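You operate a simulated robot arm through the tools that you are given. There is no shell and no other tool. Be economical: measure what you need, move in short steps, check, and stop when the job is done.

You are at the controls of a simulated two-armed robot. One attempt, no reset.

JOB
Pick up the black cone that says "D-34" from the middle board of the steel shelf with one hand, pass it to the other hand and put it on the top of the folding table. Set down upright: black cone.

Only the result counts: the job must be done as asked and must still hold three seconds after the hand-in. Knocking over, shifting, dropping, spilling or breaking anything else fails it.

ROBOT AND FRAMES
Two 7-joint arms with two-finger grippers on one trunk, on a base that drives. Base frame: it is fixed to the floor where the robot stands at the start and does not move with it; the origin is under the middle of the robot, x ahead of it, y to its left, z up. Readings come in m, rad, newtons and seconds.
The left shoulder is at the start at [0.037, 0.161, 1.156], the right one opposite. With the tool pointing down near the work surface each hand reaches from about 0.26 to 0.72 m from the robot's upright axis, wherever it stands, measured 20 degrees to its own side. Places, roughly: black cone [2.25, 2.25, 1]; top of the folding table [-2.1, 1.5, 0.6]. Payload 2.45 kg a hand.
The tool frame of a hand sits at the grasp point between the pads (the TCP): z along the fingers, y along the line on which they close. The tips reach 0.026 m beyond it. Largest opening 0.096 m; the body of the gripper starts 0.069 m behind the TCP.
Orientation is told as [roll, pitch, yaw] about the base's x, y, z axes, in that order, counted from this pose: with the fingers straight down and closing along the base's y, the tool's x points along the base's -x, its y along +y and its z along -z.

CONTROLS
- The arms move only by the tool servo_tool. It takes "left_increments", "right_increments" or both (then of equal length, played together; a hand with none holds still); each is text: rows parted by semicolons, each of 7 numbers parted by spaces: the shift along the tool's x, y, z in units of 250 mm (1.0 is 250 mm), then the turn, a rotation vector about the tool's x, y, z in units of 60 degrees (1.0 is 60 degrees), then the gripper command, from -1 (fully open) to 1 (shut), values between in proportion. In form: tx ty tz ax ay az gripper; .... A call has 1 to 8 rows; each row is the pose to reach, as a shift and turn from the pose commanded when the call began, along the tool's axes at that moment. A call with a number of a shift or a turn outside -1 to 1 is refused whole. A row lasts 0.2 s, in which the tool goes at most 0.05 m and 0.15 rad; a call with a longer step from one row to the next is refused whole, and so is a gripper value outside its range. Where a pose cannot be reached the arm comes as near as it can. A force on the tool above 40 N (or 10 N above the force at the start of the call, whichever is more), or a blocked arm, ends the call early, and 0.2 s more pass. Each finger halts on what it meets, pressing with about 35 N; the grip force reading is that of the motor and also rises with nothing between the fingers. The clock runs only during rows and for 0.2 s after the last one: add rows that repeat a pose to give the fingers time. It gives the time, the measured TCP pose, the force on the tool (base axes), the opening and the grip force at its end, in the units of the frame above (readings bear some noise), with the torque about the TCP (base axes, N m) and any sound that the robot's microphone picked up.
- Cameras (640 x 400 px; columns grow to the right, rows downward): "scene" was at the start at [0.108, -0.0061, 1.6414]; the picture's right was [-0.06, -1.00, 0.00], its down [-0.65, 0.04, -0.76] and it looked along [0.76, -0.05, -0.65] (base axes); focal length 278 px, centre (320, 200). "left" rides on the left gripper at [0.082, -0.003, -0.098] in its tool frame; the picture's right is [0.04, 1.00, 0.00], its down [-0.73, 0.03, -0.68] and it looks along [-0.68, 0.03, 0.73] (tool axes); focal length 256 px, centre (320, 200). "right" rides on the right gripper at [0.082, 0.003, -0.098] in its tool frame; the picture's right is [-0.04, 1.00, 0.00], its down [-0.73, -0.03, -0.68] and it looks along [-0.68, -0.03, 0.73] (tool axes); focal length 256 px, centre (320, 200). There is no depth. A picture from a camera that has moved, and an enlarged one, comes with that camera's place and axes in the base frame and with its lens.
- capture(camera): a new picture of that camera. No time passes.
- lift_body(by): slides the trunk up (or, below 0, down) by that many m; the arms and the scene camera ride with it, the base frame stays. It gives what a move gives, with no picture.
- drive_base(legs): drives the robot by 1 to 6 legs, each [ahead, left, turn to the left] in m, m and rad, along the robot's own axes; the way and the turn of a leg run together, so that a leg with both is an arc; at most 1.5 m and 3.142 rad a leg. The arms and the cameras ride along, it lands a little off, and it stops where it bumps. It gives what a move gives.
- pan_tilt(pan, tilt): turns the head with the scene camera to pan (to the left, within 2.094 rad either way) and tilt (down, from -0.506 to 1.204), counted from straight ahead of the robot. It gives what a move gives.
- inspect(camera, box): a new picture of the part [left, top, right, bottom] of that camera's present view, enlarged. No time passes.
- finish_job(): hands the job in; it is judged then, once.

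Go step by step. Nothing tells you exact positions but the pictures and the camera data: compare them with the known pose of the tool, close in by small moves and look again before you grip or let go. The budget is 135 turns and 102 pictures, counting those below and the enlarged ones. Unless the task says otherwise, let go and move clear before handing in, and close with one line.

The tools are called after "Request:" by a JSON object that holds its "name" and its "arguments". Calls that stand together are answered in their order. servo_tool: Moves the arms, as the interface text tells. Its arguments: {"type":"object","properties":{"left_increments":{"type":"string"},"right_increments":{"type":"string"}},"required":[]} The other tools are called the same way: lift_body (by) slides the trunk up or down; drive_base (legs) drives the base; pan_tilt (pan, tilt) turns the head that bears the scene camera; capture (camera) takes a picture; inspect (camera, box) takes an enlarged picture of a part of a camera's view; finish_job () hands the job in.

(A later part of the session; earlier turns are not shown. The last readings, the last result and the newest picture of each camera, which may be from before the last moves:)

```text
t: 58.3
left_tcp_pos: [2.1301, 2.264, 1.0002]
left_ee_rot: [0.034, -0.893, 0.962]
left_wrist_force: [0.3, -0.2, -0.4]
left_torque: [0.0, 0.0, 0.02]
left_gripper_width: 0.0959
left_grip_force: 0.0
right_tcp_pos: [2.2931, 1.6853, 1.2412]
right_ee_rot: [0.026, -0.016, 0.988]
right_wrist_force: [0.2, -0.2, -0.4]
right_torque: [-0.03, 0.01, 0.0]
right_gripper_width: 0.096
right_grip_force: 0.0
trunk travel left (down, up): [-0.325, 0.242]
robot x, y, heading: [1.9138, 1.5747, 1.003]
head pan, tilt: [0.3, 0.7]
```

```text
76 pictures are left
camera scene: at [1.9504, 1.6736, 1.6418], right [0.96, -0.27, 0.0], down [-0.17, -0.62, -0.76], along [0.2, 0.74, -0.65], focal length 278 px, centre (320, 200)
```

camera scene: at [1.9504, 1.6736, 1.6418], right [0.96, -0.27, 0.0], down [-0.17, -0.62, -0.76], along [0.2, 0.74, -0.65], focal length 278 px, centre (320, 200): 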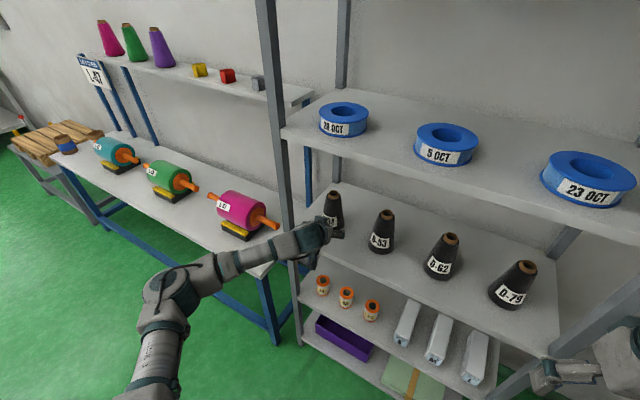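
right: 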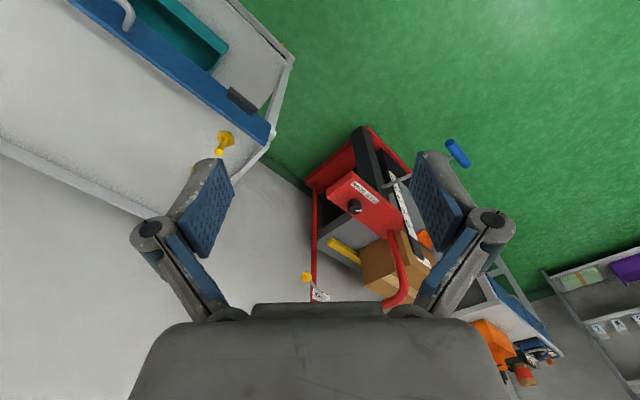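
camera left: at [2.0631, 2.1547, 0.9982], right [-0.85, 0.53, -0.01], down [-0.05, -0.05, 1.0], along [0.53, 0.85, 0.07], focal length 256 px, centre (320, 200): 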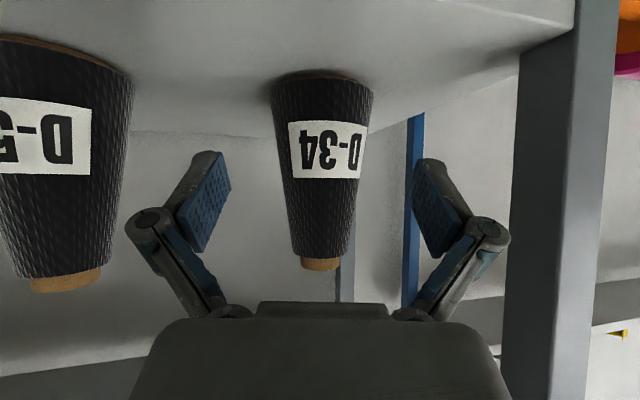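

Steady now. The cone is centred ahead; I slide in the last 8 cm with the fingers open around it.

Request:
{"name": "servo_tool", "arguments": {"left_increments": "-0.047 0.004 0.098 0 0 0 -1; -0.095 0.008 0.195 0 0 0 -1; -0.142 0.012 0.293 0 0 0 -1; -0.142 0.012 0.293 0 0 0 -1; -0.142 0.012 0.293 0 0 0 -1"}}

Request:
{"name": "capture", "arguments": {"camera": "left"}}

Request:
{"name": "inspect", "arguments": {"camera": "scene", "box": [270, 160, 430, 260]}}

```text
t: 59.5
left_tcp_pos: [2.1709, 2.3308, 0.9833]
left_ee_rot: [0.034, -0.895, 0.96]
left_wrist_force: [0.0, -0.4, 0.4]
left_torque: [-0.01, -0.02, -0.02]
left_gripper_width: 0.0958
left_grip_force: 0.1
right_tcp_pos: [2.2929, 1.6855, 1.2405]
right_ee_rot: [0.027, -0.017, 0.988]
right_wrist_force: [-0.4, 0.0, -0.2]
right_torque: [-0.03, 0.0, 0.0]
right_gripper_width: 0.0959
right_grip_force: 0.0
trunk travel left (down, up): [-0.325, 0.242]
robot x, y, heading: [1.9168, 1.5785, 0.997]
head pan, tilt: [0.3, 0.7]
```

```text
75 pictures are left
camera left: at [2.104, 2.2224, 0.9807], right [-0.85, 0.53, -0.01], down [-0.05, -0.06, 1.0], along [0.53, 0.85, 0.07], focal length 256 px, centre (320, 200)
```

left: 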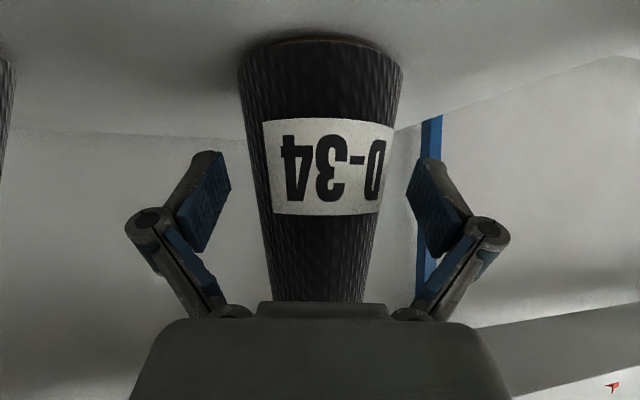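

```text
4.00 times, centred on (350, 210) of scene
camera zoom: at [1.9508, 1.6738, 1.6418], right [0.96, -0.27, 0.0], down [-0.17, -0.62, -0.76], along [0.2, 0.74, -0.65], focal length 1113 px, centre (200, 160)
```

zoom: 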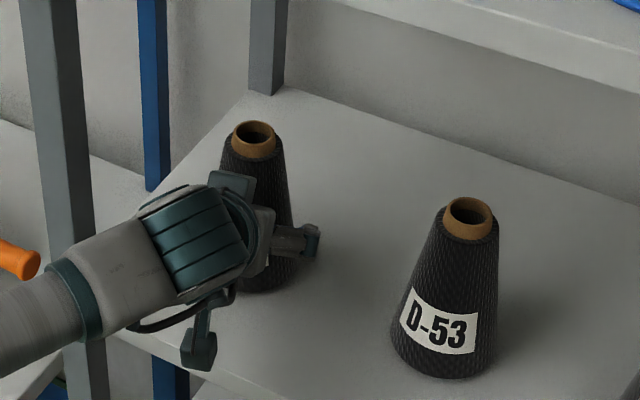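

The cone stands between the pads, centred; I close the left gripper.

Request:
{"name": "servo_tool", "arguments": {"left_increments": "0 0 0 0 0 0 -0.5; 0 0 0 0 0 0 -0.2; 0 0 0 0 0 0 0.3; 0 0 0 0 0 0 1; 0 0 0 0 0 0 1; 0 0 0 0 0 0 1"}}

Request:
{"name": "capture", "arguments": {"camera": "left"}}

```text
t: 60.9
left_tcp_pos: [2.1719, 2.3301, 0.9837]
left_ee_rot: [0.035, -0.896, 0.962]
left_wrist_force: [1.8, -1.1, 1.8]
left_torque: [-0.04, -0.13, -0.06]
left_gripper_width: 0.0711
left_grip_force: 35.1
right_tcp_pos: [2.2929, 1.6851, 1.241]
right_ee_rot: [0.028, -0.014, 0.99]
right_wrist_force: [0.3, 0.1, -0.2]
right_torque: [0.0, 0.01, 0.01]
right_gripper_width: 0.0962
right_grip_force: 0.0
trunk travel left (down, up): [-0.325, 0.242]
robot x, y, heading: [1.9173, 1.5723, 1.001]
head pan, tilt: [0.3, 0.7]
```

```text
73 pictures are left
camera left: at [2.1043, 2.2219, 0.9809], right [-0.85, 0.53, -0.01], down [-0.05, -0.06, 1.0], along [0.53, 0.85, 0.07], focal length 256 px, centre (320, 200)
```

left: 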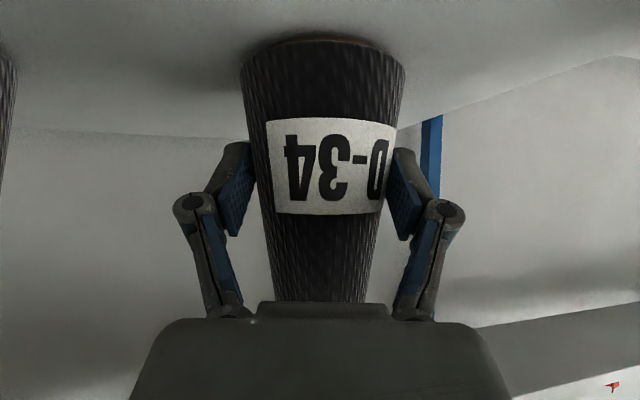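

Gripped at 71 mm width, cone undisturbed. I lift it straight up 4 cm and check.

Request:
{"name": "servo_tool", "arguments": {"left_increments": "-0.031 0 -0.025 0 0 0 1; -0.062 0 -0.05 0 0 0 1; -0.093 0 -0.075 0 0 0 1; -0.125 0 -0.1 0 0 0 1; -0.125 0 -0.1 0 0 0 1"}}

Request:
{"name": "capture", "arguments": {"camera": "left"}}

Request:
{"name": "inspect", "arguments": {"camera": "scene", "box": [270, 160, 430, 260]}}

```text
t: 62.1
left_tcp_pos: [2.1721, 2.3323, 1.022]
left_ee_rot: [0.034, -0.893, 0.96]
left_wrist_force: [0.5, 0.0, -2.5]
left_torque: [-0.02, 0.01, 0.02]
left_gripper_width: 0.0711
left_grip_force: 35.2
right_tcp_pos: [2.292, 1.686, 1.239]
right_ee_rot: [0.025, -0.017, 0.988]
right_wrist_force: [0.3, -0.5, -0.4]
right_torque: [0.02, 0.01, -0.02]
right_gripper_width: 0.0958
right_grip_force: 0.0
trunk travel left (down, up): [-0.325, 0.242]
robot x, y, heading: [1.9138, 1.5766, 1.003]
head pan, tilt: [0.3, 0.7]
```

```text
72 pictures are left
camera left: at [2.1051, 2.2225, 1.0204], right [-0.85, 0.53, -0.01], down [-0.05, -0.05, 1.0], along [0.53, 0.85, 0.07], focal length 256 px, centre (320, 200)
```

left: 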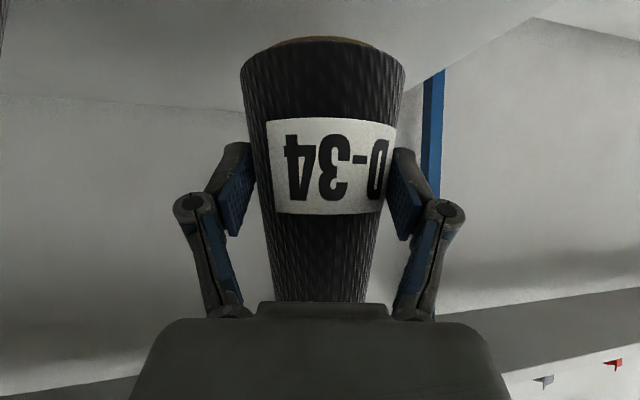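

```text
4.00 times, centred on (350, 210) of scene
camera zoom: at [1.9509, 1.6748, 1.6417], right [0.96, -0.27, 0.0], down [-0.17, -0.62, -0.76], along [0.2, 0.73, -0.65], focal length 1113 px, centre (200, 160)
```

zoom: 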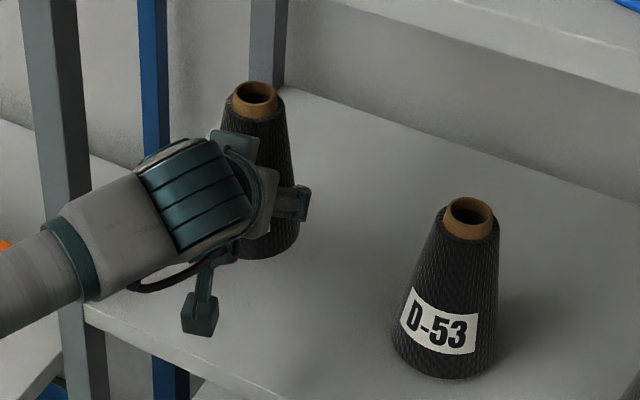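

The cone hangs firmly in the left hand, upright. I pull it straight out of the shelf.

Request:
{"name": "servo_tool", "arguments": {"left_increments": "0.102 -0.002 -0.149 0 0 0 1; 0.205 -0.005 -0.297 0 0 0 1; 0.307 -0.007 -0.446 0 0 0 1; 0.41 -0.009 -0.594 0 0 0 1; 0.512 -0.012 -0.743 0 0 0 1; 0.614 -0.014 -0.892 0 0 0 1; 0.614 -0.014 -0.892 0 0 0 1"}}

Request:
{"name": "capture", "arguments": {"camera": "scene"}}

```text
t: 63.7
left_tcp_pos: [2.0274, 2.104, 1.04]
left_ee_rot: [0.033, -0.894, 0.963]
left_wrist_force: [-0.9, 0.4, -3.6]
left_torque: [-0.06, 0.02, -0.03]
left_gripper_width: 0.0713
left_grip_force: 35.3
right_tcp_pos: [2.2933, 1.6867, 1.2395]
right_ee_rot: [0.028, -0.016, 0.99]
right_wrist_force: [0.1, 1.4, 0.1]
right_torque: [-0.01, 0.01, 0.01]
right_gripper_width: 0.0959
right_grip_force: 0.0
trunk travel left (down, up): [-0.325, 0.242]
robot x, y, heading: [1.9157, 1.5712, 1.002]
head pan, tilt: [0.3, 0.7]
```

```text
70 pictures are left
camera scene: at [1.9496, 1.6742, 1.6418], right [0.96, -0.27, 0.0], down [-0.17, -0.62, -0.76], along [0.2, 0.73, -0.65], focal length 278 px, centre (320, 200)
```

scene: 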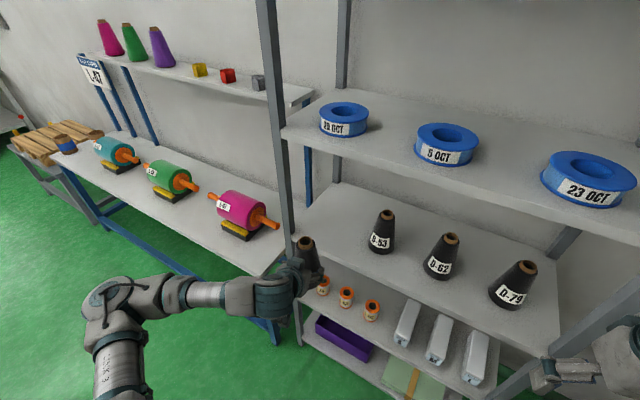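

Clear of the shelf with the other cones untouched. I drive back into open floor for the hand-over.

Request:
{"name": "drive_base", "arguments": {"legs": [[-0.7, 0.15, 0]]}}

Request:
{"name": "pan_tilt", "arguments": {"pan": 0, "tilt": 0.9}}

Request:
{"name": "capture", "arguments": {"camera": "scene"}}

```text
t: 67.7
left_tcp_pos: [1.5202, 1.5927, 1.0413]
left_ee_rot: [0.034, -0.895, 0.962]
left_wrist_force: [0.3, 0.2, -3.1]
left_torque: [-0.03, 0.01, 0.01]
left_gripper_width: 0.0709
left_grip_force: 34.2
right_tcp_pos: [1.7885, 1.1747, 1.2398]
right_ee_rot: [0.028, -0.015, 0.991]
right_wrist_force: [-0.1, 0.3, -0.7]
right_torque: [0.02, 0.0, 0.0]
right_gripper_width: 0.0962
right_grip_force: 0.0
trunk travel left (down, up): [-0.325, 0.242]
robot x, y, heading: [1.4042, 1.0609, 1.006]
head pan, tilt: [0.3, 0.7]
```

```text
t: 68.5
left_tcp_pos: [1.5175, 1.5899, 1.0438]
left_ee_rot: [0.035, -0.896, 0.963]
left_wrist_force: [-0.6, 0.0, -3.4]
left_torque: [-0.05, 0.01, -0.02]
left_gripper_width: 0.071
left_grip_force: 34.9
right_tcp_pos: [1.785, 1.1726, 1.2412]
right_ee_rot: [0.026, -0.017, 0.993]
right_wrist_force: [-0.5, -1.0, -0.2]
right_torque: [-0.04, -0.05, -0.01]
right_gripper_width: 0.0962
right_grip_force: 0.1
trunk travel left (down, up): [-0.325, 0.242]
robot x, y, heading: [1.4022, 1.061, 1.0]
head pan, tilt: [0.0, 0.901]
```

```text
69 pictures are left
camera scene: at [1.4613, 1.144, 1.6258], right [0.84, -0.54, 0.0], down [-0.42, -0.66, -0.62], along [0.33, 0.52, -0.79], focal length 278 px, centre (320, 200)
```

scene: 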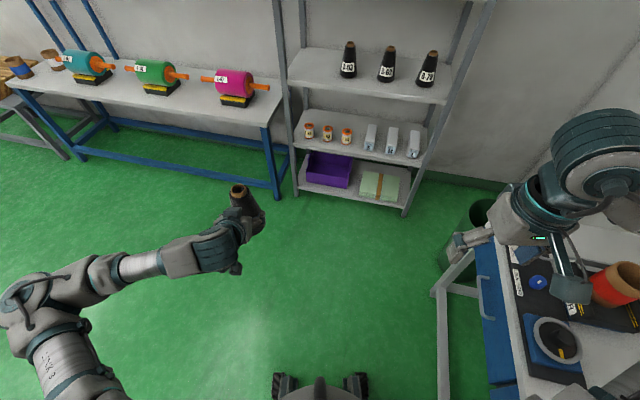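

The space to the right is tight (bench), so I slide left into the open floor and turn toward the folding table before passing the cone over.

Request:
{"name": "drive_base", "arguments": {"legs": [[0, 0.6, 0], [0, 0, 1.35]]}}

Request:
{"name": "pan_tilt", "arguments": {"pan": 0, "tilt": 0.6}}

Request:
{"name": "capture", "arguments": {"camera": "scene"}}

```text
t: 75.2
left_tcp_pos: [0.4091, 1.6027, 1.0436]
left_ee_rot: [0.037, -0.897, 2.325]
left_wrist_force: [-0.2, 0.1, -1.9]
left_torque: [-0.01, -0.07, 0.03]
left_gripper_width: 0.0708
left_grip_force: 35.0
right_tcp_pos: [0.8726, 1.7794, 1.2406]
right_ee_rot: [0.027, -0.016, 2.354]
right_wrist_force: [0.2, 0.3, -0.1]
right_torque: [0.0, 0.01, 0.01]
right_gripper_width: 0.0962
right_grip_force: 0.0
trunk travel left (down, up): [-0.325, 0.242]
robot x, y, heading: [0.9019, 1.3842, 2.366]
head pan, tilt: [0.0, 0.901]
```

```text
t: 76.0
left_tcp_pos: [0.4083, 1.5989, 1.0449]
left_ee_rot: [0.033, -0.898, 2.331]
left_wrist_force: [0.5, -0.7, -2.8]
left_torque: [-0.05, -0.03, 0.03]
left_gripper_width: 0.0706
left_grip_force: 35.3
right_tcp_pos: [0.873, 1.7764, 1.2423]
right_ee_rot: [0.024, -0.021, 2.357]
right_wrist_force: [0.1, -1.0, -0.2]
right_torque: [0.0, 0.01, -0.01]
right_gripper_width: 0.0961
right_grip_force: 0.0
trunk travel left (down, up): [-0.325, 0.242]
robot x, y, heading: [0.9078, 1.3857, 2.367]
head pan, tilt: [0.0, 0.6]
```

```text
68 pictures are left
camera scene: at [0.8239, 1.4627, 1.6504], right [0.7, 0.72, 0.0], down [0.41, -0.4, -0.82], along [-0.59, 0.57, -0.57], focal length 278 px, centre (320, 200)
```

scene: 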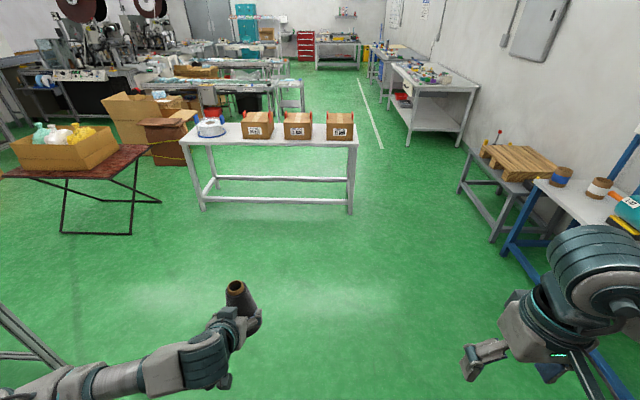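

Plenty of room here. For the hand-over I turn the left hand (about the vertical, keeping the cone upright) so it points to the robot's right; first half of the turn.

Request:
{"name": "servo_tool", "arguments": {"left_increments": "0.01 -0.048 -0.012 0.097 -0.002 0.078 1; 0.02 -0.096 -0.025 0.195 -0.004 0.157 1; 0.03 -0.144 -0.037 0.292 -0.006 0.235 1; 0.04 -0.192 -0.05 0.39 -0.008 0.314 1; 0.05 -0.24 -0.062 0.487 -0.011 0.392 1; 0.05 -0.24 -0.062 0.487 -0.011 0.392 1; 0.05 -0.24 -0.062 0.487 -0.011 0.392 1"}}

Request:
{"name": "pan_tilt", "arguments": {"pan": 0, "tilt": 0.95}}

Request:
{"name": "capture", "arguments": {"camera": "scene"}}

```text
t: 77.6
left_tcp_pos: [0.4659, 1.627, 1.0432]
left_ee_rot: [0.037, -0.899, 1.671]
left_wrist_force: [-0.7, 0.5, -2.3]
left_torque: [-0.06, -0.02, 0.0]
left_gripper_width: 0.0707
left_grip_force: 34.8
right_tcp_pos: [0.874, 1.7743, 1.2419]
right_ee_rot: [0.025, -0.021, 2.355]
right_wrist_force: [0.0, -0.3, 0.2]
right_torque: [-0.02, 0.05, 0.02]
right_gripper_width: 0.096
right_grip_force: 0.0
trunk travel left (down, up): [-0.325, 0.242]
robot x, y, heading: [0.9053, 1.3874, 2.371]
head pan, tilt: [0.0, 0.6]
```

```text
t: 78.5
left_tcp_pos: [0.4658, 1.6267, 1.0429]
left_ee_rot: [0.039, -0.896, 1.669]
left_wrist_force: [-0.4, 0.3, -3.4]
left_torque: [-0.02, 0.01, -0.01]
left_gripper_width: 0.0705
left_grip_force: 34.4
right_tcp_pos: [0.8734, 1.7751, 1.2419]
right_ee_rot: [0.027, -0.021, 2.356]
right_wrist_force: [-0.9, 0.2, 0.4]
right_torque: [0.02, -0.01, 0.0]
right_gripper_width: 0.0961
right_grip_force: 0.2
trunk travel left (down, up): [-0.325, 0.242]
robot x, y, heading: [0.9043, 1.3841, 2.372]
head pan, tilt: [0.0, 0.949]
```

```text
67 pictures are left
camera scene: at [0.8353, 1.4518, 1.6222], right [0.7, 0.72, 0.0], down [0.58, -0.57, -0.58], along [-0.42, 0.41, -0.81], focal length 278 px, centre (320, 200)
```

scene: 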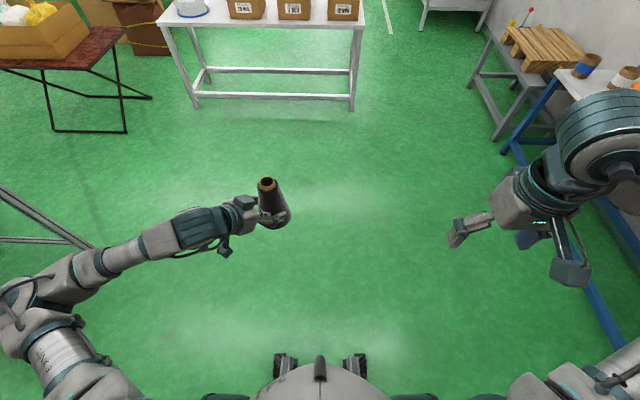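

Good. Second half of the turn, shifting the cone toward the middle.

Request:
{"name": "servo_tool", "arguments": {"left_increments": "-0.018 -0.053 0.023 0.097 -0.002 0.078 1; -0.036 -0.105 0.045 0.195 -0.004 0.157 1; -0.055 -0.158 0.068 0.292 -0.006 0.235 1; -0.073 -0.21 0.09 0.39 -0.008 0.314 1; -0.091 -0.263 0.113 0.487 -0.011 0.392 1; -0.091 -0.263 0.113 0.487 -0.011 0.392 1; -0.091 -0.263 0.113 0.487 -0.011 0.392 1"}}

Request:
{"name": "capture", "arguments": {"camera": "scene"}}

```text
t: 80.0
left_tcp_pos: [0.5513, 1.665, 1.054]
left_ee_rot: [0.15, -0.843, 1.045]
left_wrist_force: [0.7, 0.0, -2.1]
left_torque: [-0.11, 0.01, 0.02]
left_gripper_width: 0.0705
left_grip_force: 35.6
left hand out of reach, approached as far as the arm can: row 4, 5, 6, 7
right_tcp_pos: [0.8735, 1.7763, 1.2418]
right_ee_rot: [0.027, -0.018, 2.359]
right_wrist_force: [0.4, -0.8, -0.3]
right_torque: [-0.02, -0.01, 0.01]
right_gripper_width: 0.0958
right_grip_force: 0.0
trunk travel left (down, up): [-0.325, 0.242]
robot x, y, heading: [0.9044, 1.3857, 2.366]
head pan, tilt: [0.0, 0.949]
```

```text
66 pictures are left
camera scene: at [0.8349, 1.4535, 1.6219], right [0.7, 0.72, 0.0], down [0.58, -0.57, -0.58], along [-0.41, 0.4, -0.82], focal length 278 px, centre (320, 200)
```

scene: 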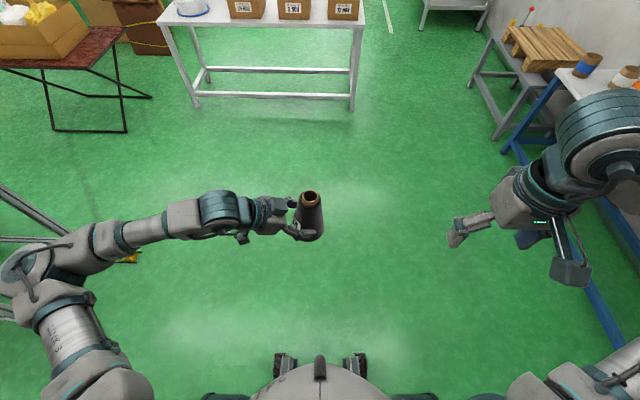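

The wrist ran into its limit, tilting the cone a little; I rotate back ~16° so the pose is reachable and the cone upright again.

Request:
{"name": "servo_tool", "arguments": {"left_increments": "0 0 0 -0.104 0.002 -0.084 1; 0 0 0 -0.208 0.005 -0.168 1; 0 0 0 -0.208 0.005 -0.168 1; 0 0 0 -0.208 0.005 -0.168 1"}}

Request:
{"name": "capture", "arguments": {"camera": "scene"}}

Request:
{"name": "capture", "arguments": {"camera": "left"}}

```text
t: 81.0
left_tcp_pos: [0.554, 1.6637, 1.0543]
left_ee_rot: [0.167, -0.866, 1.311]
left_wrist_force: [-0.1, -0.3, -2.8]
left_torque: [-0.03, -0.02, -0.01]
left_gripper_width: 0.0703
left_grip_force: 35.6
right_tcp_pos: [0.8738, 1.7754, 1.2416]
right_ee_rot: [0.027, -0.021, 2.356]
right_wrist_force: [0.4, -1.0, -0.4]
right_torque: [-0.01, -0.03, -0.02]
right_gripper_width: 0.0962
right_grip_force: 0.0
trunk travel left (down, up): [-0.325, 0.242]
robot x, y, heading: [0.901, 1.3897, 2.371]
head pan, tilt: [0.0, 0.949]
```

```text
65 pictures are left
camera scene: at [0.8357, 1.4522, 1.6221], right [0.7, 0.72, 0.0], down [0.58, -0.57, -0.58], along [-0.41, 0.4, -0.82], focal length 278 px, centre (320, 200)
```

scene: 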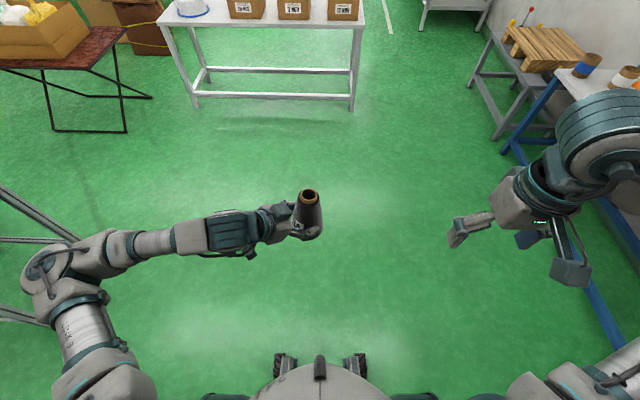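

```text
64 pictures are left
camera left: at [0.5409, 1.5364, 1.0557], right [-0.99, 0.1, 0.08], down [0.07, -0.06, 1.0], along [0.11, 0.99, 0.05], focal length 256 px, centre (320, 200)
```

left: 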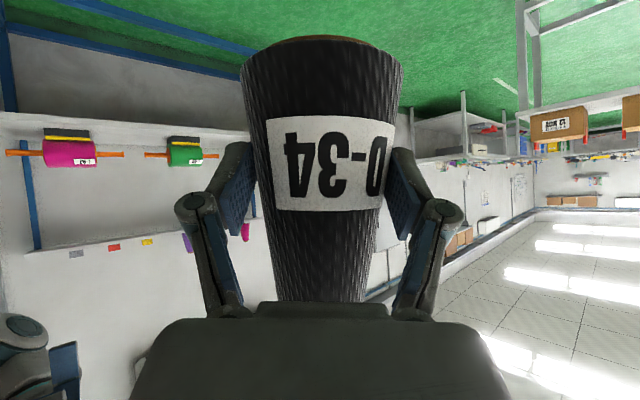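

The cone is leaning slightly (tool roll 0.167); I correct it back to the grasp attitude so the cone is vertical.

Request:
{"name": "servo_tool", "arguments": {"left_increments": "0 0 0 0.064 -0.014 0 1; 0 0 0 0.127 -0.028 0 1; 0 0 0 0.127 -0.028 0 1; 0 0 0 0.127 -0.028 0 1"}}

Request:
{"name": "inspect", "arguments": {"camera": "scene", "box": [200, 140, 392, 260]}}

```text
t: 82.0
left_tcp_pos: [0.5542, 1.664, 1.056]
left_ee_rot: [0.039, -0.897, 1.305]
left_wrist_force: [-0.5, 0.2, -3.2]
left_torque: [-0.04, 0.02, 0.0]
left_gripper_width: 0.0703
left_grip_force: 35.6
right_tcp_pos: [0.8736, 1.7756, 1.2424]
right_ee_rot: [0.026, -0.021, 2.357]
right_wrist_force: [0.7, 0.1, -0.1]
right_torque: [0.01, -0.01, -0.01]
right_gripper_width: 0.096
right_grip_force: 0.2
trunk travel left (down, up): [-0.325, 0.242]
robot x, y, heading: [0.9048, 1.3862, 2.369]
head pan, tilt: [0.0, 0.949]
```

```text
3.33 times, centred on (296, 200) of scene
camera zoom: at [0.8356, 1.4523, 1.6221], right [0.7, 0.72, 0.0], down [0.58, -0.57, -0.58], along [-0.41, 0.4, -0.82], focal length 927 px, centre (400, 200)
```

zoom: 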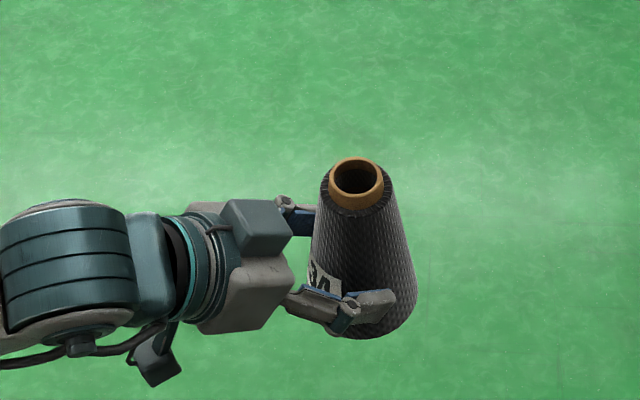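

Cone upright again at about (0.445 ahead, 0.046 left), top z≈1.15. Now I bring the right hand pointing down and turn it so its fingers will close about parallel with the left's, camera away from the left hand; first half.

Request:
{"name": "servo_tool", "arguments": {"right_increments": "-0.07 0.09 -0.012 0 0 -0.125 -1; -0.14 0.18 -0.023 0 0 -0.25 -1; -0.21 0.274 -0.035 0 0 -0.375 -1; -0.28 0.365 -0.047 0 0 -0.5 -1; -0.35 0.457 -0.058 0 0 -0.625 -1; -0.424 0.548 -0.07 0 0 -0.75 -1; -0.424 0.548 -0.07 0 0 -0.75 -1"}}

Request:
{"name": "capture", "arguments": {"camera": "scene"}}

```text
t: 83.7
left_tcp_pos: [0.5533, 1.6621, 1.0552]
left_ee_rot: [0.038, -0.898, 1.305]
left_wrist_force: [-0.2, 0.0, -2.0]
left_torque: [-0.04, 0.01, -0.02]
left_gripper_width: 0.0704
left_grip_force: 34.8
right_tcp_pos: [0.7015, 1.7533, 1.2651]
right_ee_rot: [0.002, -0.034, -3.137]
right_wrist_force: [0.5, -0.3, -0.8]
right_torque: [0.0, -0.02, 0.02]
right_gripper_width: 0.0961
right_grip_force: 0.0
trunk travel left (down, up): [-0.325, 0.242]
robot x, y, heading: [0.9014, 1.3845, 2.367]
head pan, tilt: [0.0, 0.949]
```

```text
62 pictures are left
camera scene: at [0.8333, 1.4509, 1.6221], right [0.7, 0.72, 0.0], down [0.58, -0.57, -0.58], along [-0.41, 0.41, -0.82], focal length 278 px, centre (320, 200)
```

scene: 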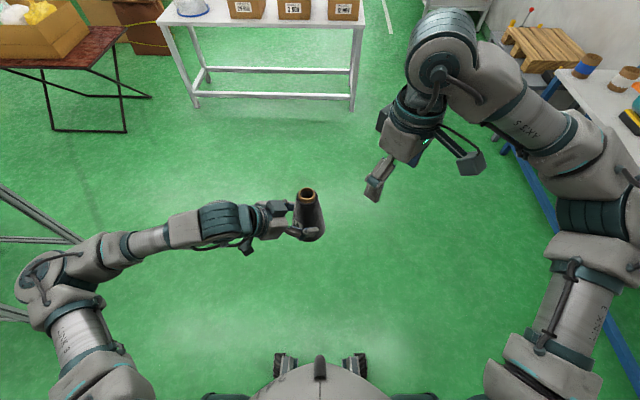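

Works. Second half of the right hand's turn in place.

Request:
{"name": "servo_tool", "arguments": {"right_increments": "0 0 0 0 0 -0.125 -1; 0 0 0 0 0 -0.25 -1; 0 0 0 0 0 -0.375 -1; 0 0 0 0 0 -0.5 -1; 0 0 0 0 0 -0.625 -1; 0 0 0 0 0 -0.75 -1; 0 0 0 0 0 -0.75 -1"}}

Request:
{"name": "capture", "arguments": {"camera": "scene"}}

Request:
{"name": "capture", "arguments": {"camera": "right"}}

```text
t: 85.2
left_tcp_pos: [0.5519, 1.6624, 1.0538]
left_ee_rot: [0.037, -0.897, 1.308]
left_wrist_force: [-0.2, 0.8, -2.1]
left_torque: [-0.06, -0.01, -0.01]
left_gripper_width: 0.0701
left_grip_force: 35.2
right_tcp_pos: [0.7302, 1.6678, 1.2324]
right_ee_rot: [-0.022, -0.027, -2.354]
right_wrist_force: [-0.6, -0.3, 0.5]
right_torque: [0.01, 0.02, -0.02]
right_gripper_width: 0.0958
right_grip_force: 0.1
right hand out of reach, approached as far as the arm can: row 4, 5, 6, 7
trunk travel left (down, up): [-0.325, 0.242]
robot x, y, heading: [0.9049, 1.3861, 2.369]
head pan, tilt: [0.0, 0.949]
```

```text
61 pictures are left
camera scene: at [0.8333, 1.4512, 1.622], right [0.7, 0.72, 0.0], down [0.58, -0.57, -0.58], along [-0.41, 0.4, -0.82], focal length 278 px, centre (320, 200)
```

scene: 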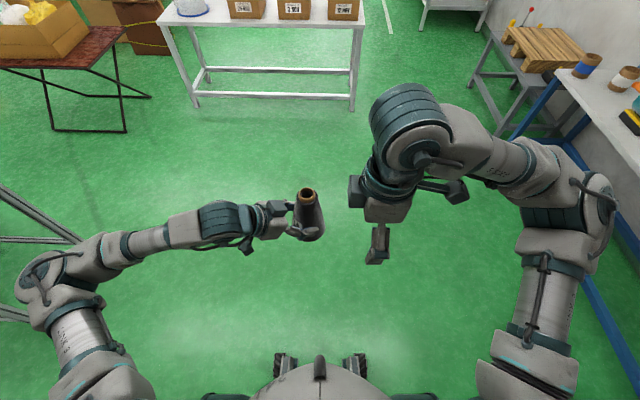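

```text
60 pictures are left
camera right: at [0.7939, 1.7235, 1.3262], right [0.68, -0.73, -0.02], down [-0.52, -0.5, 0.7], along [-0.52, -0.46, -0.72], focal length 256 px, centre (320, 200)
```

right: 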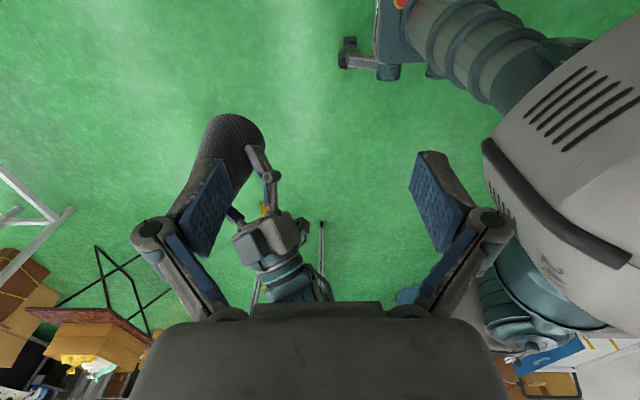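

The right hand got its 90° turn but slid in, being high near its reach limit. I lower both hands together to a more comfortable height.

Request:
{"name": "servo_tool", "arguments": {"left_increments": "0.125 -0.003 0.1 0 0 0 1; 0.249 -0.006 0.2 0 0 0 1; 0.374 -0.008 0.3 0 0 0 1; 0.498 -0.011 0.4 0 0 0 1; 0.623 -0.014 0.5 0 0 0 1; 0.623 -0.014 0.5 0 0 0 1", "right_increments": "0 0 0.12 0 0 0 -1; 0 0 0.24 0 0 0 -1; 0 0 0.36 0 0 0 -1; 0 0 0.48 0 0 0 -1; 0 0 0.6 0 0 0 -1; 0 0 0.6 0 0 0 -1"}}

```text
t: 86.7
left_tcp_pos: [0.551, 1.6641, 0.8569]
left_ee_rot: [0.038, -0.897, 1.306]
left_wrist_force: [1.0, -0.3, -2.6]
left_torque: [-0.08, 0.01, -0.01]
left_gripper_width: 0.0702
left_grip_force: 34.5
right_tcp_pos: [0.7243, 1.6679, 1.0798]
right_ee_rot: [-0.02, -0.026, -2.354]
right_wrist_force: [-0.7, 0.4, 0.9]
right_torque: [-0.03, -0.02, 0.01]
right_gripper_width: 0.096
right_grip_force: 0.0
trunk travel left (down, up): [-0.325, 0.242]
robot x, y, heading: [0.9007, 1.3831, 2.369]
head pan, tilt: [0.0, 0.949]
```

Both reached. Now the right hand moves over the cone, staying well above its top (0.95).

Request:
{"name": "servo_tool", "arguments": {"right_increments": "-0.125 -0.12 0 0 0 0 -1; -0.25 -0.24 0 0 0 0 -1; -0.374 -0.36 0 0 0 0 -1; -0.499 -0.48 0 0 0 0 -1; -0.499 -0.48 0 0 0 0 -1; -0.499 -0.48 0 0 0 0 -1"}}

Request:
{"name": "capture", "arguments": {"camera": "right"}}

Request:
{"name": "capture", "arguments": {"camera": "scene"}}

Request:
{"name": "capture", "arguments": {"camera": "left"}}

```text
t: 88.0
left_tcp_pos: [0.551, 1.6633, 0.8563]
left_ee_rot: [0.038, -0.897, 1.307]
left_wrist_force: [0.1, 0.5, -3.6]
left_torque: [-0.08, 0.02, 0.02]
left_gripper_width: 0.0702
left_grip_force: 34.6
right_tcp_pos: [0.6446, 1.6521, 1.101]
right_ee_rot: [-0.021, -0.026, -2.359]
right_wrist_force: [-0.9, 0.6, 0.2]
right_torque: [-0.02, 0.02, -0.02]
right_gripper_width: 0.0959
right_grip_force: 0.0
right hand out of reach, approached as far as the arm can: row 2, 3, 4, 5, 6
trunk travel left (down, up): [-0.325, 0.242]
robot x, y, heading: [0.9033, 1.3884, 2.372]
head pan, tilt: [0.0, 0.949]
```

```text
59 pictures are left
camera right: at [0.7083, 1.7071, 1.1967], right [0.68, -0.74, -0.02], down [-0.52, -0.5, 0.7], along [-0.52, -0.46, -0.72], focal length 256 px, centre (320, 200)
```

right: 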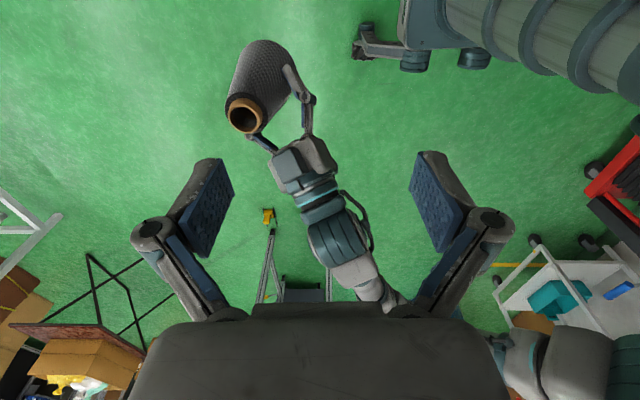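

```text
58 pictures are left
camera scene: at [0.8326, 1.4507, 1.622], right [0.7, 0.72, 0.0], down [0.58, -0.57, -0.58], along [-0.41, 0.41, -0.82], focal length 278 px, centre (320, 200)
```

scene: 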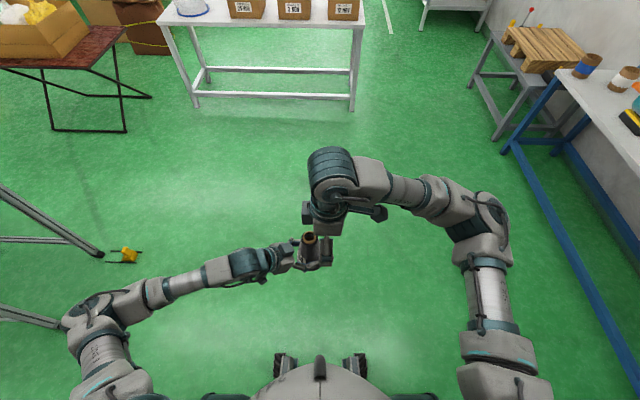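

```text
57 pictures are left
camera left: at [0.5249, 1.5374, 0.8529], right [-0.98, 0.21, -0.01], down [-0.02, -0.07, 1.0], along [0.21, 0.98, 0.07], focal length 256 px, centre (320, 200)
```

left: 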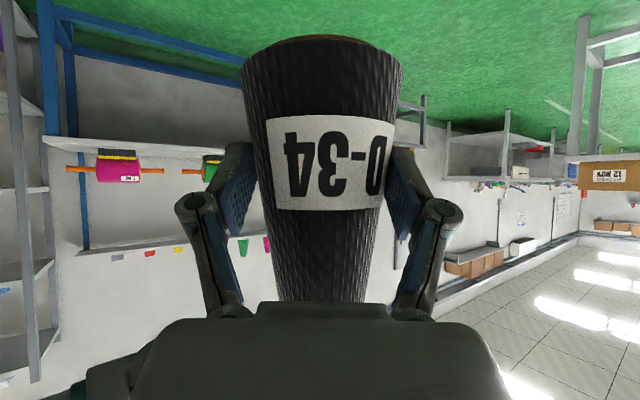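

The right hand stops ~9 cm short of the cone; I bring the cone under it with the left hand instead.

Request:
{"name": "servo_tool", "arguments": {"left_increments": "-0.011 -0.125 0.009 0 0 0 1; -0.023 -0.25 0.019 0 0 0 1; -0.034 -0.375 0.028 0 0 0 1; -0.034 -0.375 0.028 0 0 0 1; -0.034 -0.375 0.028 0 0 0 1"}}

Request:
{"name": "capture", "arguments": {"camera": "right"}}

Request:
{"name": "capture", "arguments": {"camera": "scene"}}

```text
t: 89.2
left_tcp_pos: [0.6462, 1.6526, 0.8554]
left_ee_rot: [0.038, -0.899, 1.307]
left_wrist_force: [0.0, 0.2, -3.0]
left_torque: [-0.03, -0.02, -0.02]
left_gripper_width: 0.0698
left_grip_force: 34.6
right_tcp_pos: [0.6458, 1.6519, 1.101]
right_ee_rot: [-0.02, -0.026, -2.36]
right_wrist_force: [0.1, 0.1, -0.3]
right_torque: [-0.01, 0.01, 0.0]
right_gripper_width: 0.0961
right_grip_force: 0.0
trunk travel left (down, up): [-0.325, 0.242]
robot x, y, heading: [0.9017, 1.3864, 2.368]
head pan, tilt: [0.0, 0.949]
```

```text
56 pictures are left
camera right: at [0.7092, 1.7078, 1.1966], right [0.68, -0.74, -0.02], down [-0.52, -0.49, 0.7], along [-0.52, -0.46, -0.72], focal length 256 px, centre (320, 200)
```

right: 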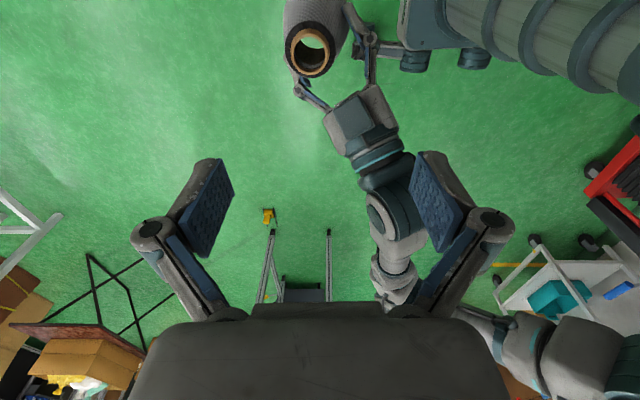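

```text
55 pictures are left
camera scene: at [0.8338, 1.4513, 1.6221], right [0.7, 0.72, 0.0], down [0.58, -0.57, -0.58], along [-0.41, 0.4, -0.82], focal length 278 px, centre (320, 200)
```

scene: 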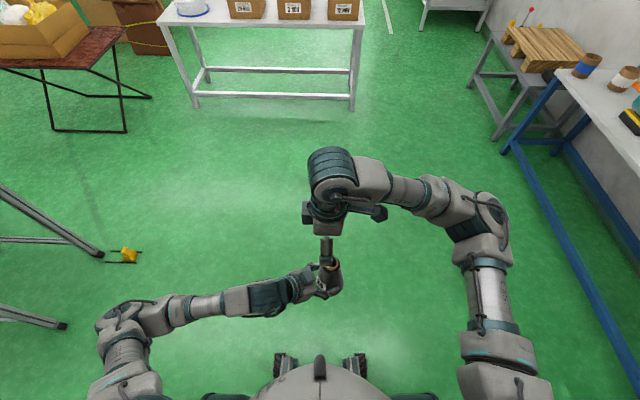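

The cork appears ~2 cm off from the right TCP; I shift the cone by the left hand and lower the right hand to just above the cork, then check.

Request:
{"name": "servo_tool", "arguments": {"left_increments": "0.027 0.008 -0.034 0 0 0 1; 0.054 0.017 -0.067 0 0 0 1; 0.054 0.017 -0.067 0 0 0 1; 0.054 0.017 -0.067 0 0 0 1", "right_increments": "0 0 0.13 0 0 0 -0.67; 0 0 0.26 0 0 0 -0.67; 0 0 0.38 0 0 0 -0.67; 0 0 0.38 0 0 0 -0.67"}}

Request:
{"name": "capture", "arguments": {"camera": "right"}}

Request:
{"name": "inspect", "arguments": {"camera": "scene", "box": [240, 150, 432, 270]}}

```text
t: 90.2
left_tcp_pos: [0.638, 1.6335, 0.8543]
left_ee_rot: [0.039, -0.898, 1.306]
left_wrist_force: [1.2, 0.2, -2.2]
left_torque: [-0.05, 0.01, -0.03]
left_gripper_width: 0.0702
left_grip_force: 35.1
right_tcp_pos: [0.6319, 1.6355, 1.032]
right_ee_rot: [-0.02, -0.028, -2.354]
right_wrist_force: [-0.4, 0.3, 0.5]
right_torque: [0.0, 0.04, 0.03]
right_gripper_width: 0.0799
right_grip_force: 0.0
right hand out of reach, approached as far as the arm can: row 1, 2, 3, 4
trunk travel left (down, up): [-0.325, 0.242]
robot x, y, heading: [0.902, 1.3868, 2.365]
head pan, tilt: [0.0, 0.949]
```

```text
54 pictures are left
camera right: at [0.6959, 1.6927, 1.1281], right [0.68, -0.74, -0.02], down [-0.52, -0.49, 0.7], along [-0.52, -0.46, -0.71], focal length 256 px, centre (320, 200)
```

right: 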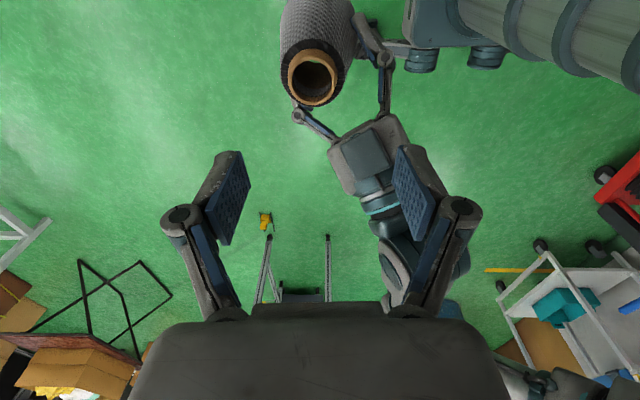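

```text
3.33 times, centred on (336, 210) of scene
camera zoom: at [0.8347, 1.4518, 1.6221], right [0.7, 0.72, 0.0], down [0.58, -0.57, -0.58], along [-0.41, 0.4, -0.82], focal length 927 px, centre (267, 167)
```

zoom: 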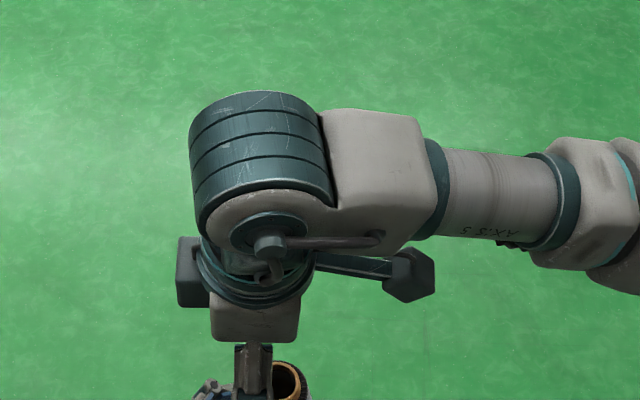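

The right arm sits at its wrist limit here; I turn it back ~29° (still clear of the left hand's body) and then check.

Request:
{"name": "servo_tool", "arguments": {"right_increments": "0 0 -0.03 0 0 0.12 -0.67; 0 0 -0.06 0 0 0.24 -0.67; 0 0 -0.06 0 0 0.36 -0.67; 0 0 -0.06 0 0 0.477 -0.67; 0 0 -0.06 0 0 0.477 -0.67"}}

Request:
{"name": "capture", "arguments": {"camera": "right"}}

```text
t: 91.5
left_tcp_pos: [0.6361, 1.6313, 0.8555]
left_ee_rot: [0.038, -0.898, 1.307]
left_wrist_force: [-0.1, -0.1, -2.3]
left_torque: [-0.03, 0.03, -0.01]
left_gripper_width: 0.0697
left_grip_force: 34.6
right_tcp_pos: [0.6309, 1.6368, 1.0479]
right_ee_rot: [-0.007, -0.03, -2.855]
right_wrist_force: [0.1, 0.1, -0.6]
right_torque: [0.02, -0.03, -0.01]
right_gripper_width: 0.08
right_grip_force: 0.0
trunk travel left (down, up): [-0.325, 0.242]
robot x, y, heading: [0.9013, 1.3883, 2.368]
head pan, tilt: [0.0, 0.949]
```

```text
52 pictures are left
camera right: at [0.7137, 1.6564, 1.1427], right [0.24, -0.97, -0.01], down [-0.69, -0.18, 0.7], along [-0.68, -0.17, -0.71], focal length 256 px, centre (320, 200)
```

right: 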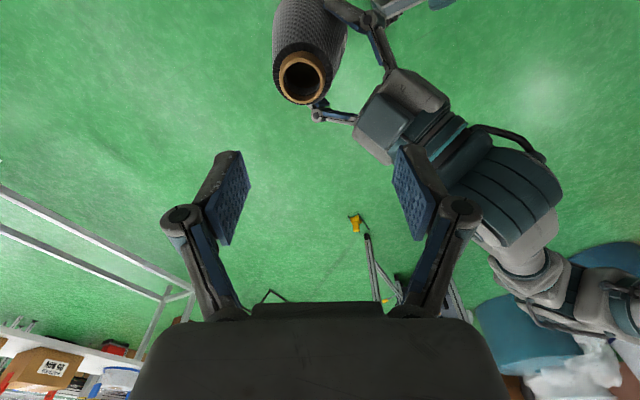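

Reachable now. The cone axis sits at about (0.644, 1.650); I line the right hand up over it, just above the cork.

Request:
{"name": "servo_tool", "arguments": {"right_increments": "0.04 -0.016 0.06 0 0 0 -0.67; 0.079 -0.032 0.11 0 0 0 -0.67; 0.079 -0.032 0.22 0 0 0 -0.67; 0.079 -0.032 0.22 0 0 0 -0.67"}}

Request:
{"name": "capture", "arguments": {"camera": "right"}}

Request:
{"name": "capture", "arguments": {"camera": "left"}}

Request:
{"name": "inspect", "arguments": {"camera": "scene", "box": [240, 150, 432, 270]}}

```text
t: 92.5
left_tcp_pos: [0.6367, 1.6314, 0.854]
left_ee_rot: [0.039, -0.899, 1.304]
left_wrist_force: [0.1, -0.1, -3.8]
left_torque: [-0.04, 0.04, 0.03]
left_gripper_width: 0.0701
left_grip_force: 35.4
right_tcp_pos: [0.6461, 1.6488, 0.9923]
right_ee_rot: [-0.007, -0.035, -2.854]
right_wrist_force: [-0.4, 0.1, 0.1]
right_torque: [0.0, 0.0, -0.03]
right_gripper_width: 0.0802
right_grip_force: 0.0
trunk travel left (down, up): [-0.325, 0.242]
robot x, y, heading: [0.9006, 1.3856, 2.366]
head pan, tilt: [0.0, 0.949]
```

```text
51 pictures are left
camera right: at [0.7291, 1.6697, 1.0867], right [0.24, -0.97, -0.01], down [-0.69, -0.18, 0.7], along [-0.68, -0.17, -0.71], focal length 256 px, centre (320, 200)
```

right: 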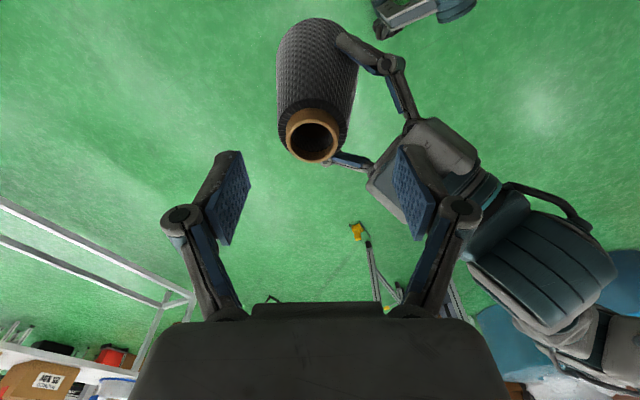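

```text
50 pictures are left
camera left: at [0.6103, 1.5066, 0.8528], right [-0.98, 0.21, -0.01], down [-0.02, -0.07, 1.0], along [0.21, 0.98, 0.07], focal length 256 px, centre (320, 200)
```

left: 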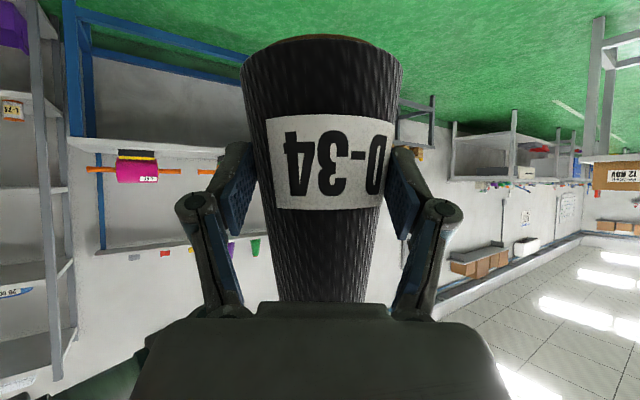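

```text
3.33 times, centred on (336, 210) of scene
camera zoom: at [0.834, 1.4509, 1.6221], right [0.7, 0.72, 0.0], down [0.58, -0.57, -0.58], along [-0.41, 0.41, -0.82], focal length 927 px, centre (267, 167)
```

zoom: 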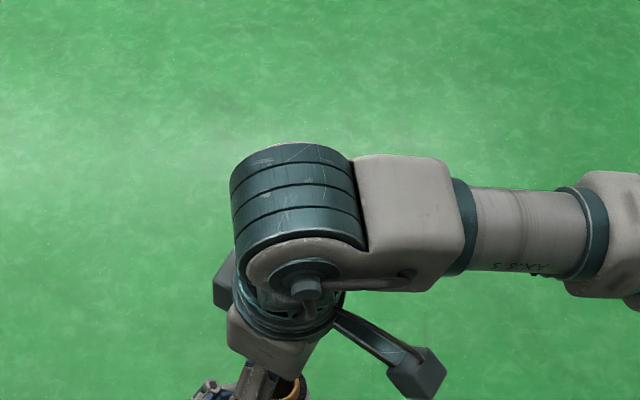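

Right hand is over the cork within a few mm, and the left camera shows nothing shifted. I lower the right fingers around the upper cone.

Request:
{"name": "servo_tool", "arguments": {"right_increments": "0.006 -0.016 0.1 0 0 0 -0.67; 0.012 -0.016 0.175 0 0 0 -0.67; 0.012 -0.016 0.248 0 0 0 -0.67; 0.012 -0.016 0.248 0 0 0 -0.67"}}

Request:
{"name": "capture", "arguments": {"camera": "right"}}

Request:
{"name": "capture", "arguments": {"camera": "left"}}

```text
t: 93.5
left_tcp_pos: [0.6362, 1.6324, 0.8544]
left_ee_rot: [0.038, -0.896, 1.307]
left_wrist_force: [0.1, -0.6, -2.7]
left_torque: [-0.04, 0.0, 0.03]
left_gripper_width: 0.0702
left_grip_force: 35.2
right_tcp_pos: [0.6459, 1.6535, 0.9289]
right_ee_rot: [-0.005, -0.031, -2.854]
right_wrist_force: [0.3, 0.8, 0.3]
right_torque: [-0.02, -0.01, 0.04]
right_gripper_width: 0.0803
right_grip_force: 0.0
trunk travel left (down, up): [-0.325, 0.242]
robot x, y, heading: [0.9029, 1.3883, 2.37]
head pan, tilt: [0.0, 0.949]
```

```text
48 pictures are left
camera right: at [0.7286, 1.6744, 1.0242], right [0.24, -0.97, 0.0], down [-0.69, -0.18, 0.7], along [-0.68, -0.17, -0.71], focal length 256 px, centre (320, 200)
```

right: 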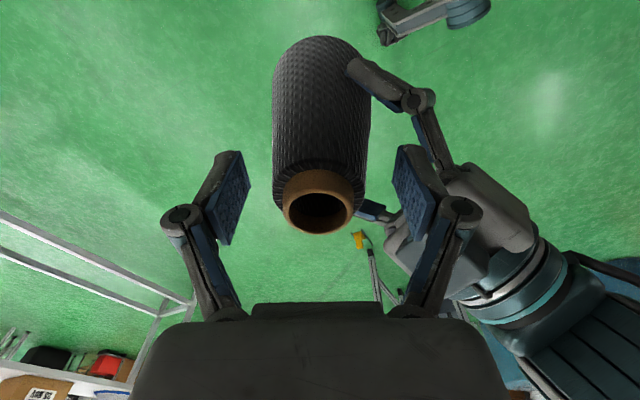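

```text
47 pictures are left
camera left: at [0.6102, 1.5066, 0.8528], right [-0.98, 0.21, -0.01], down [-0.02, -0.07, 1.0], along [0.21, 0.98, 0.07], focal length 256 px, centre (320, 200)
```

left: 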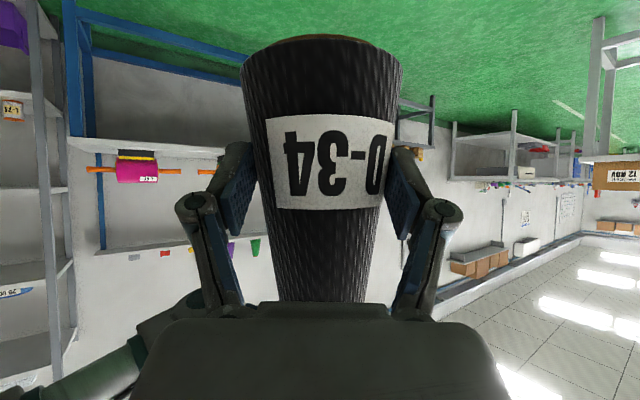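

The cork is centred between the right pads and clear of the left fingers. I close the right gripper on the upper cone.

Request:
{"name": "servo_tool", "arguments": {"right_increments": "0 0 0 0 0 0 -0.3; 0 0 0 0 0 0 0; 0 0 0 0 0 0 0.5; 0 0 0 0 0 0 1; 0 0 0 0 0 0 1; 0 0 0 0 0 0 1"}}

Request:
{"name": "capture", "arguments": {"camera": "right"}}

Request:
{"name": "capture", "arguments": {"camera": "left"}}

```text
t: 94.8
left_tcp_pos: [0.6358, 1.6322, 0.8547]
left_ee_rot: [0.037, -0.897, 1.309]
left_wrist_force: [-0.4, -5.9, -3.1]
left_torque: [0.1, 0.03, 0.26]
left_gripper_width: 0.0701
left_grip_force: 35.0
right_tcp_pos: [0.6461, 1.6549, 0.9298]
right_ee_rot: [-0.008, -0.03, -2.856]
right_wrist_force: [0.5, 6.3, 0.1]
right_torque: [0.25, -0.07, -0.39]
right_gripper_width: 0.0529
right_grip_force: 34.7
trunk travel left (down, up): [-0.325, 0.242]
robot x, y, heading: [0.9014, 1.384, 2.372]
head pan, tilt: [0.0, 0.949]
```

```text
46 pictures are left
camera right: at [0.7285, 1.6747, 1.0244], right [0.24, -0.97, -0.01], down [-0.69, -0.18, 0.7], along [-0.68, -0.17, -0.71], focal length 256 px, centre (320, 200)
```

right: 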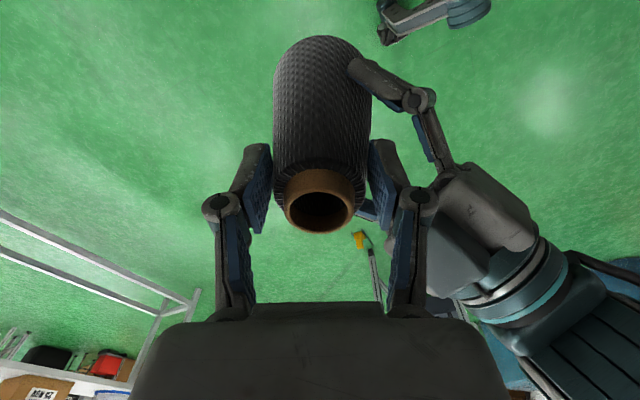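

```text
45 pictures are left
camera left: at [0.6102, 1.5066, 0.8526], right [-0.98, 0.21, -0.01], down [-0.02, -0.07, 1.0], along [0.21, 0.98, 0.07], focal length 256 px, centre (320, 200)
```

left: 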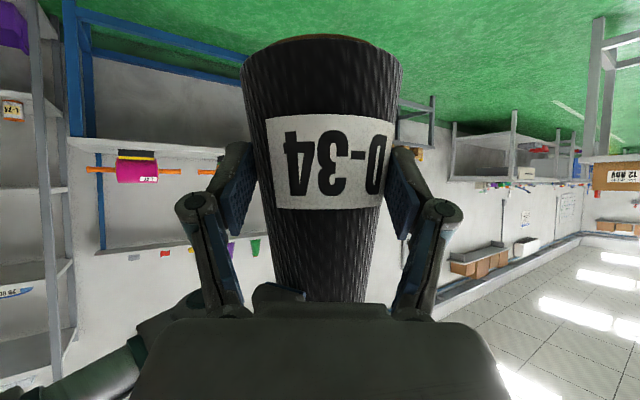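

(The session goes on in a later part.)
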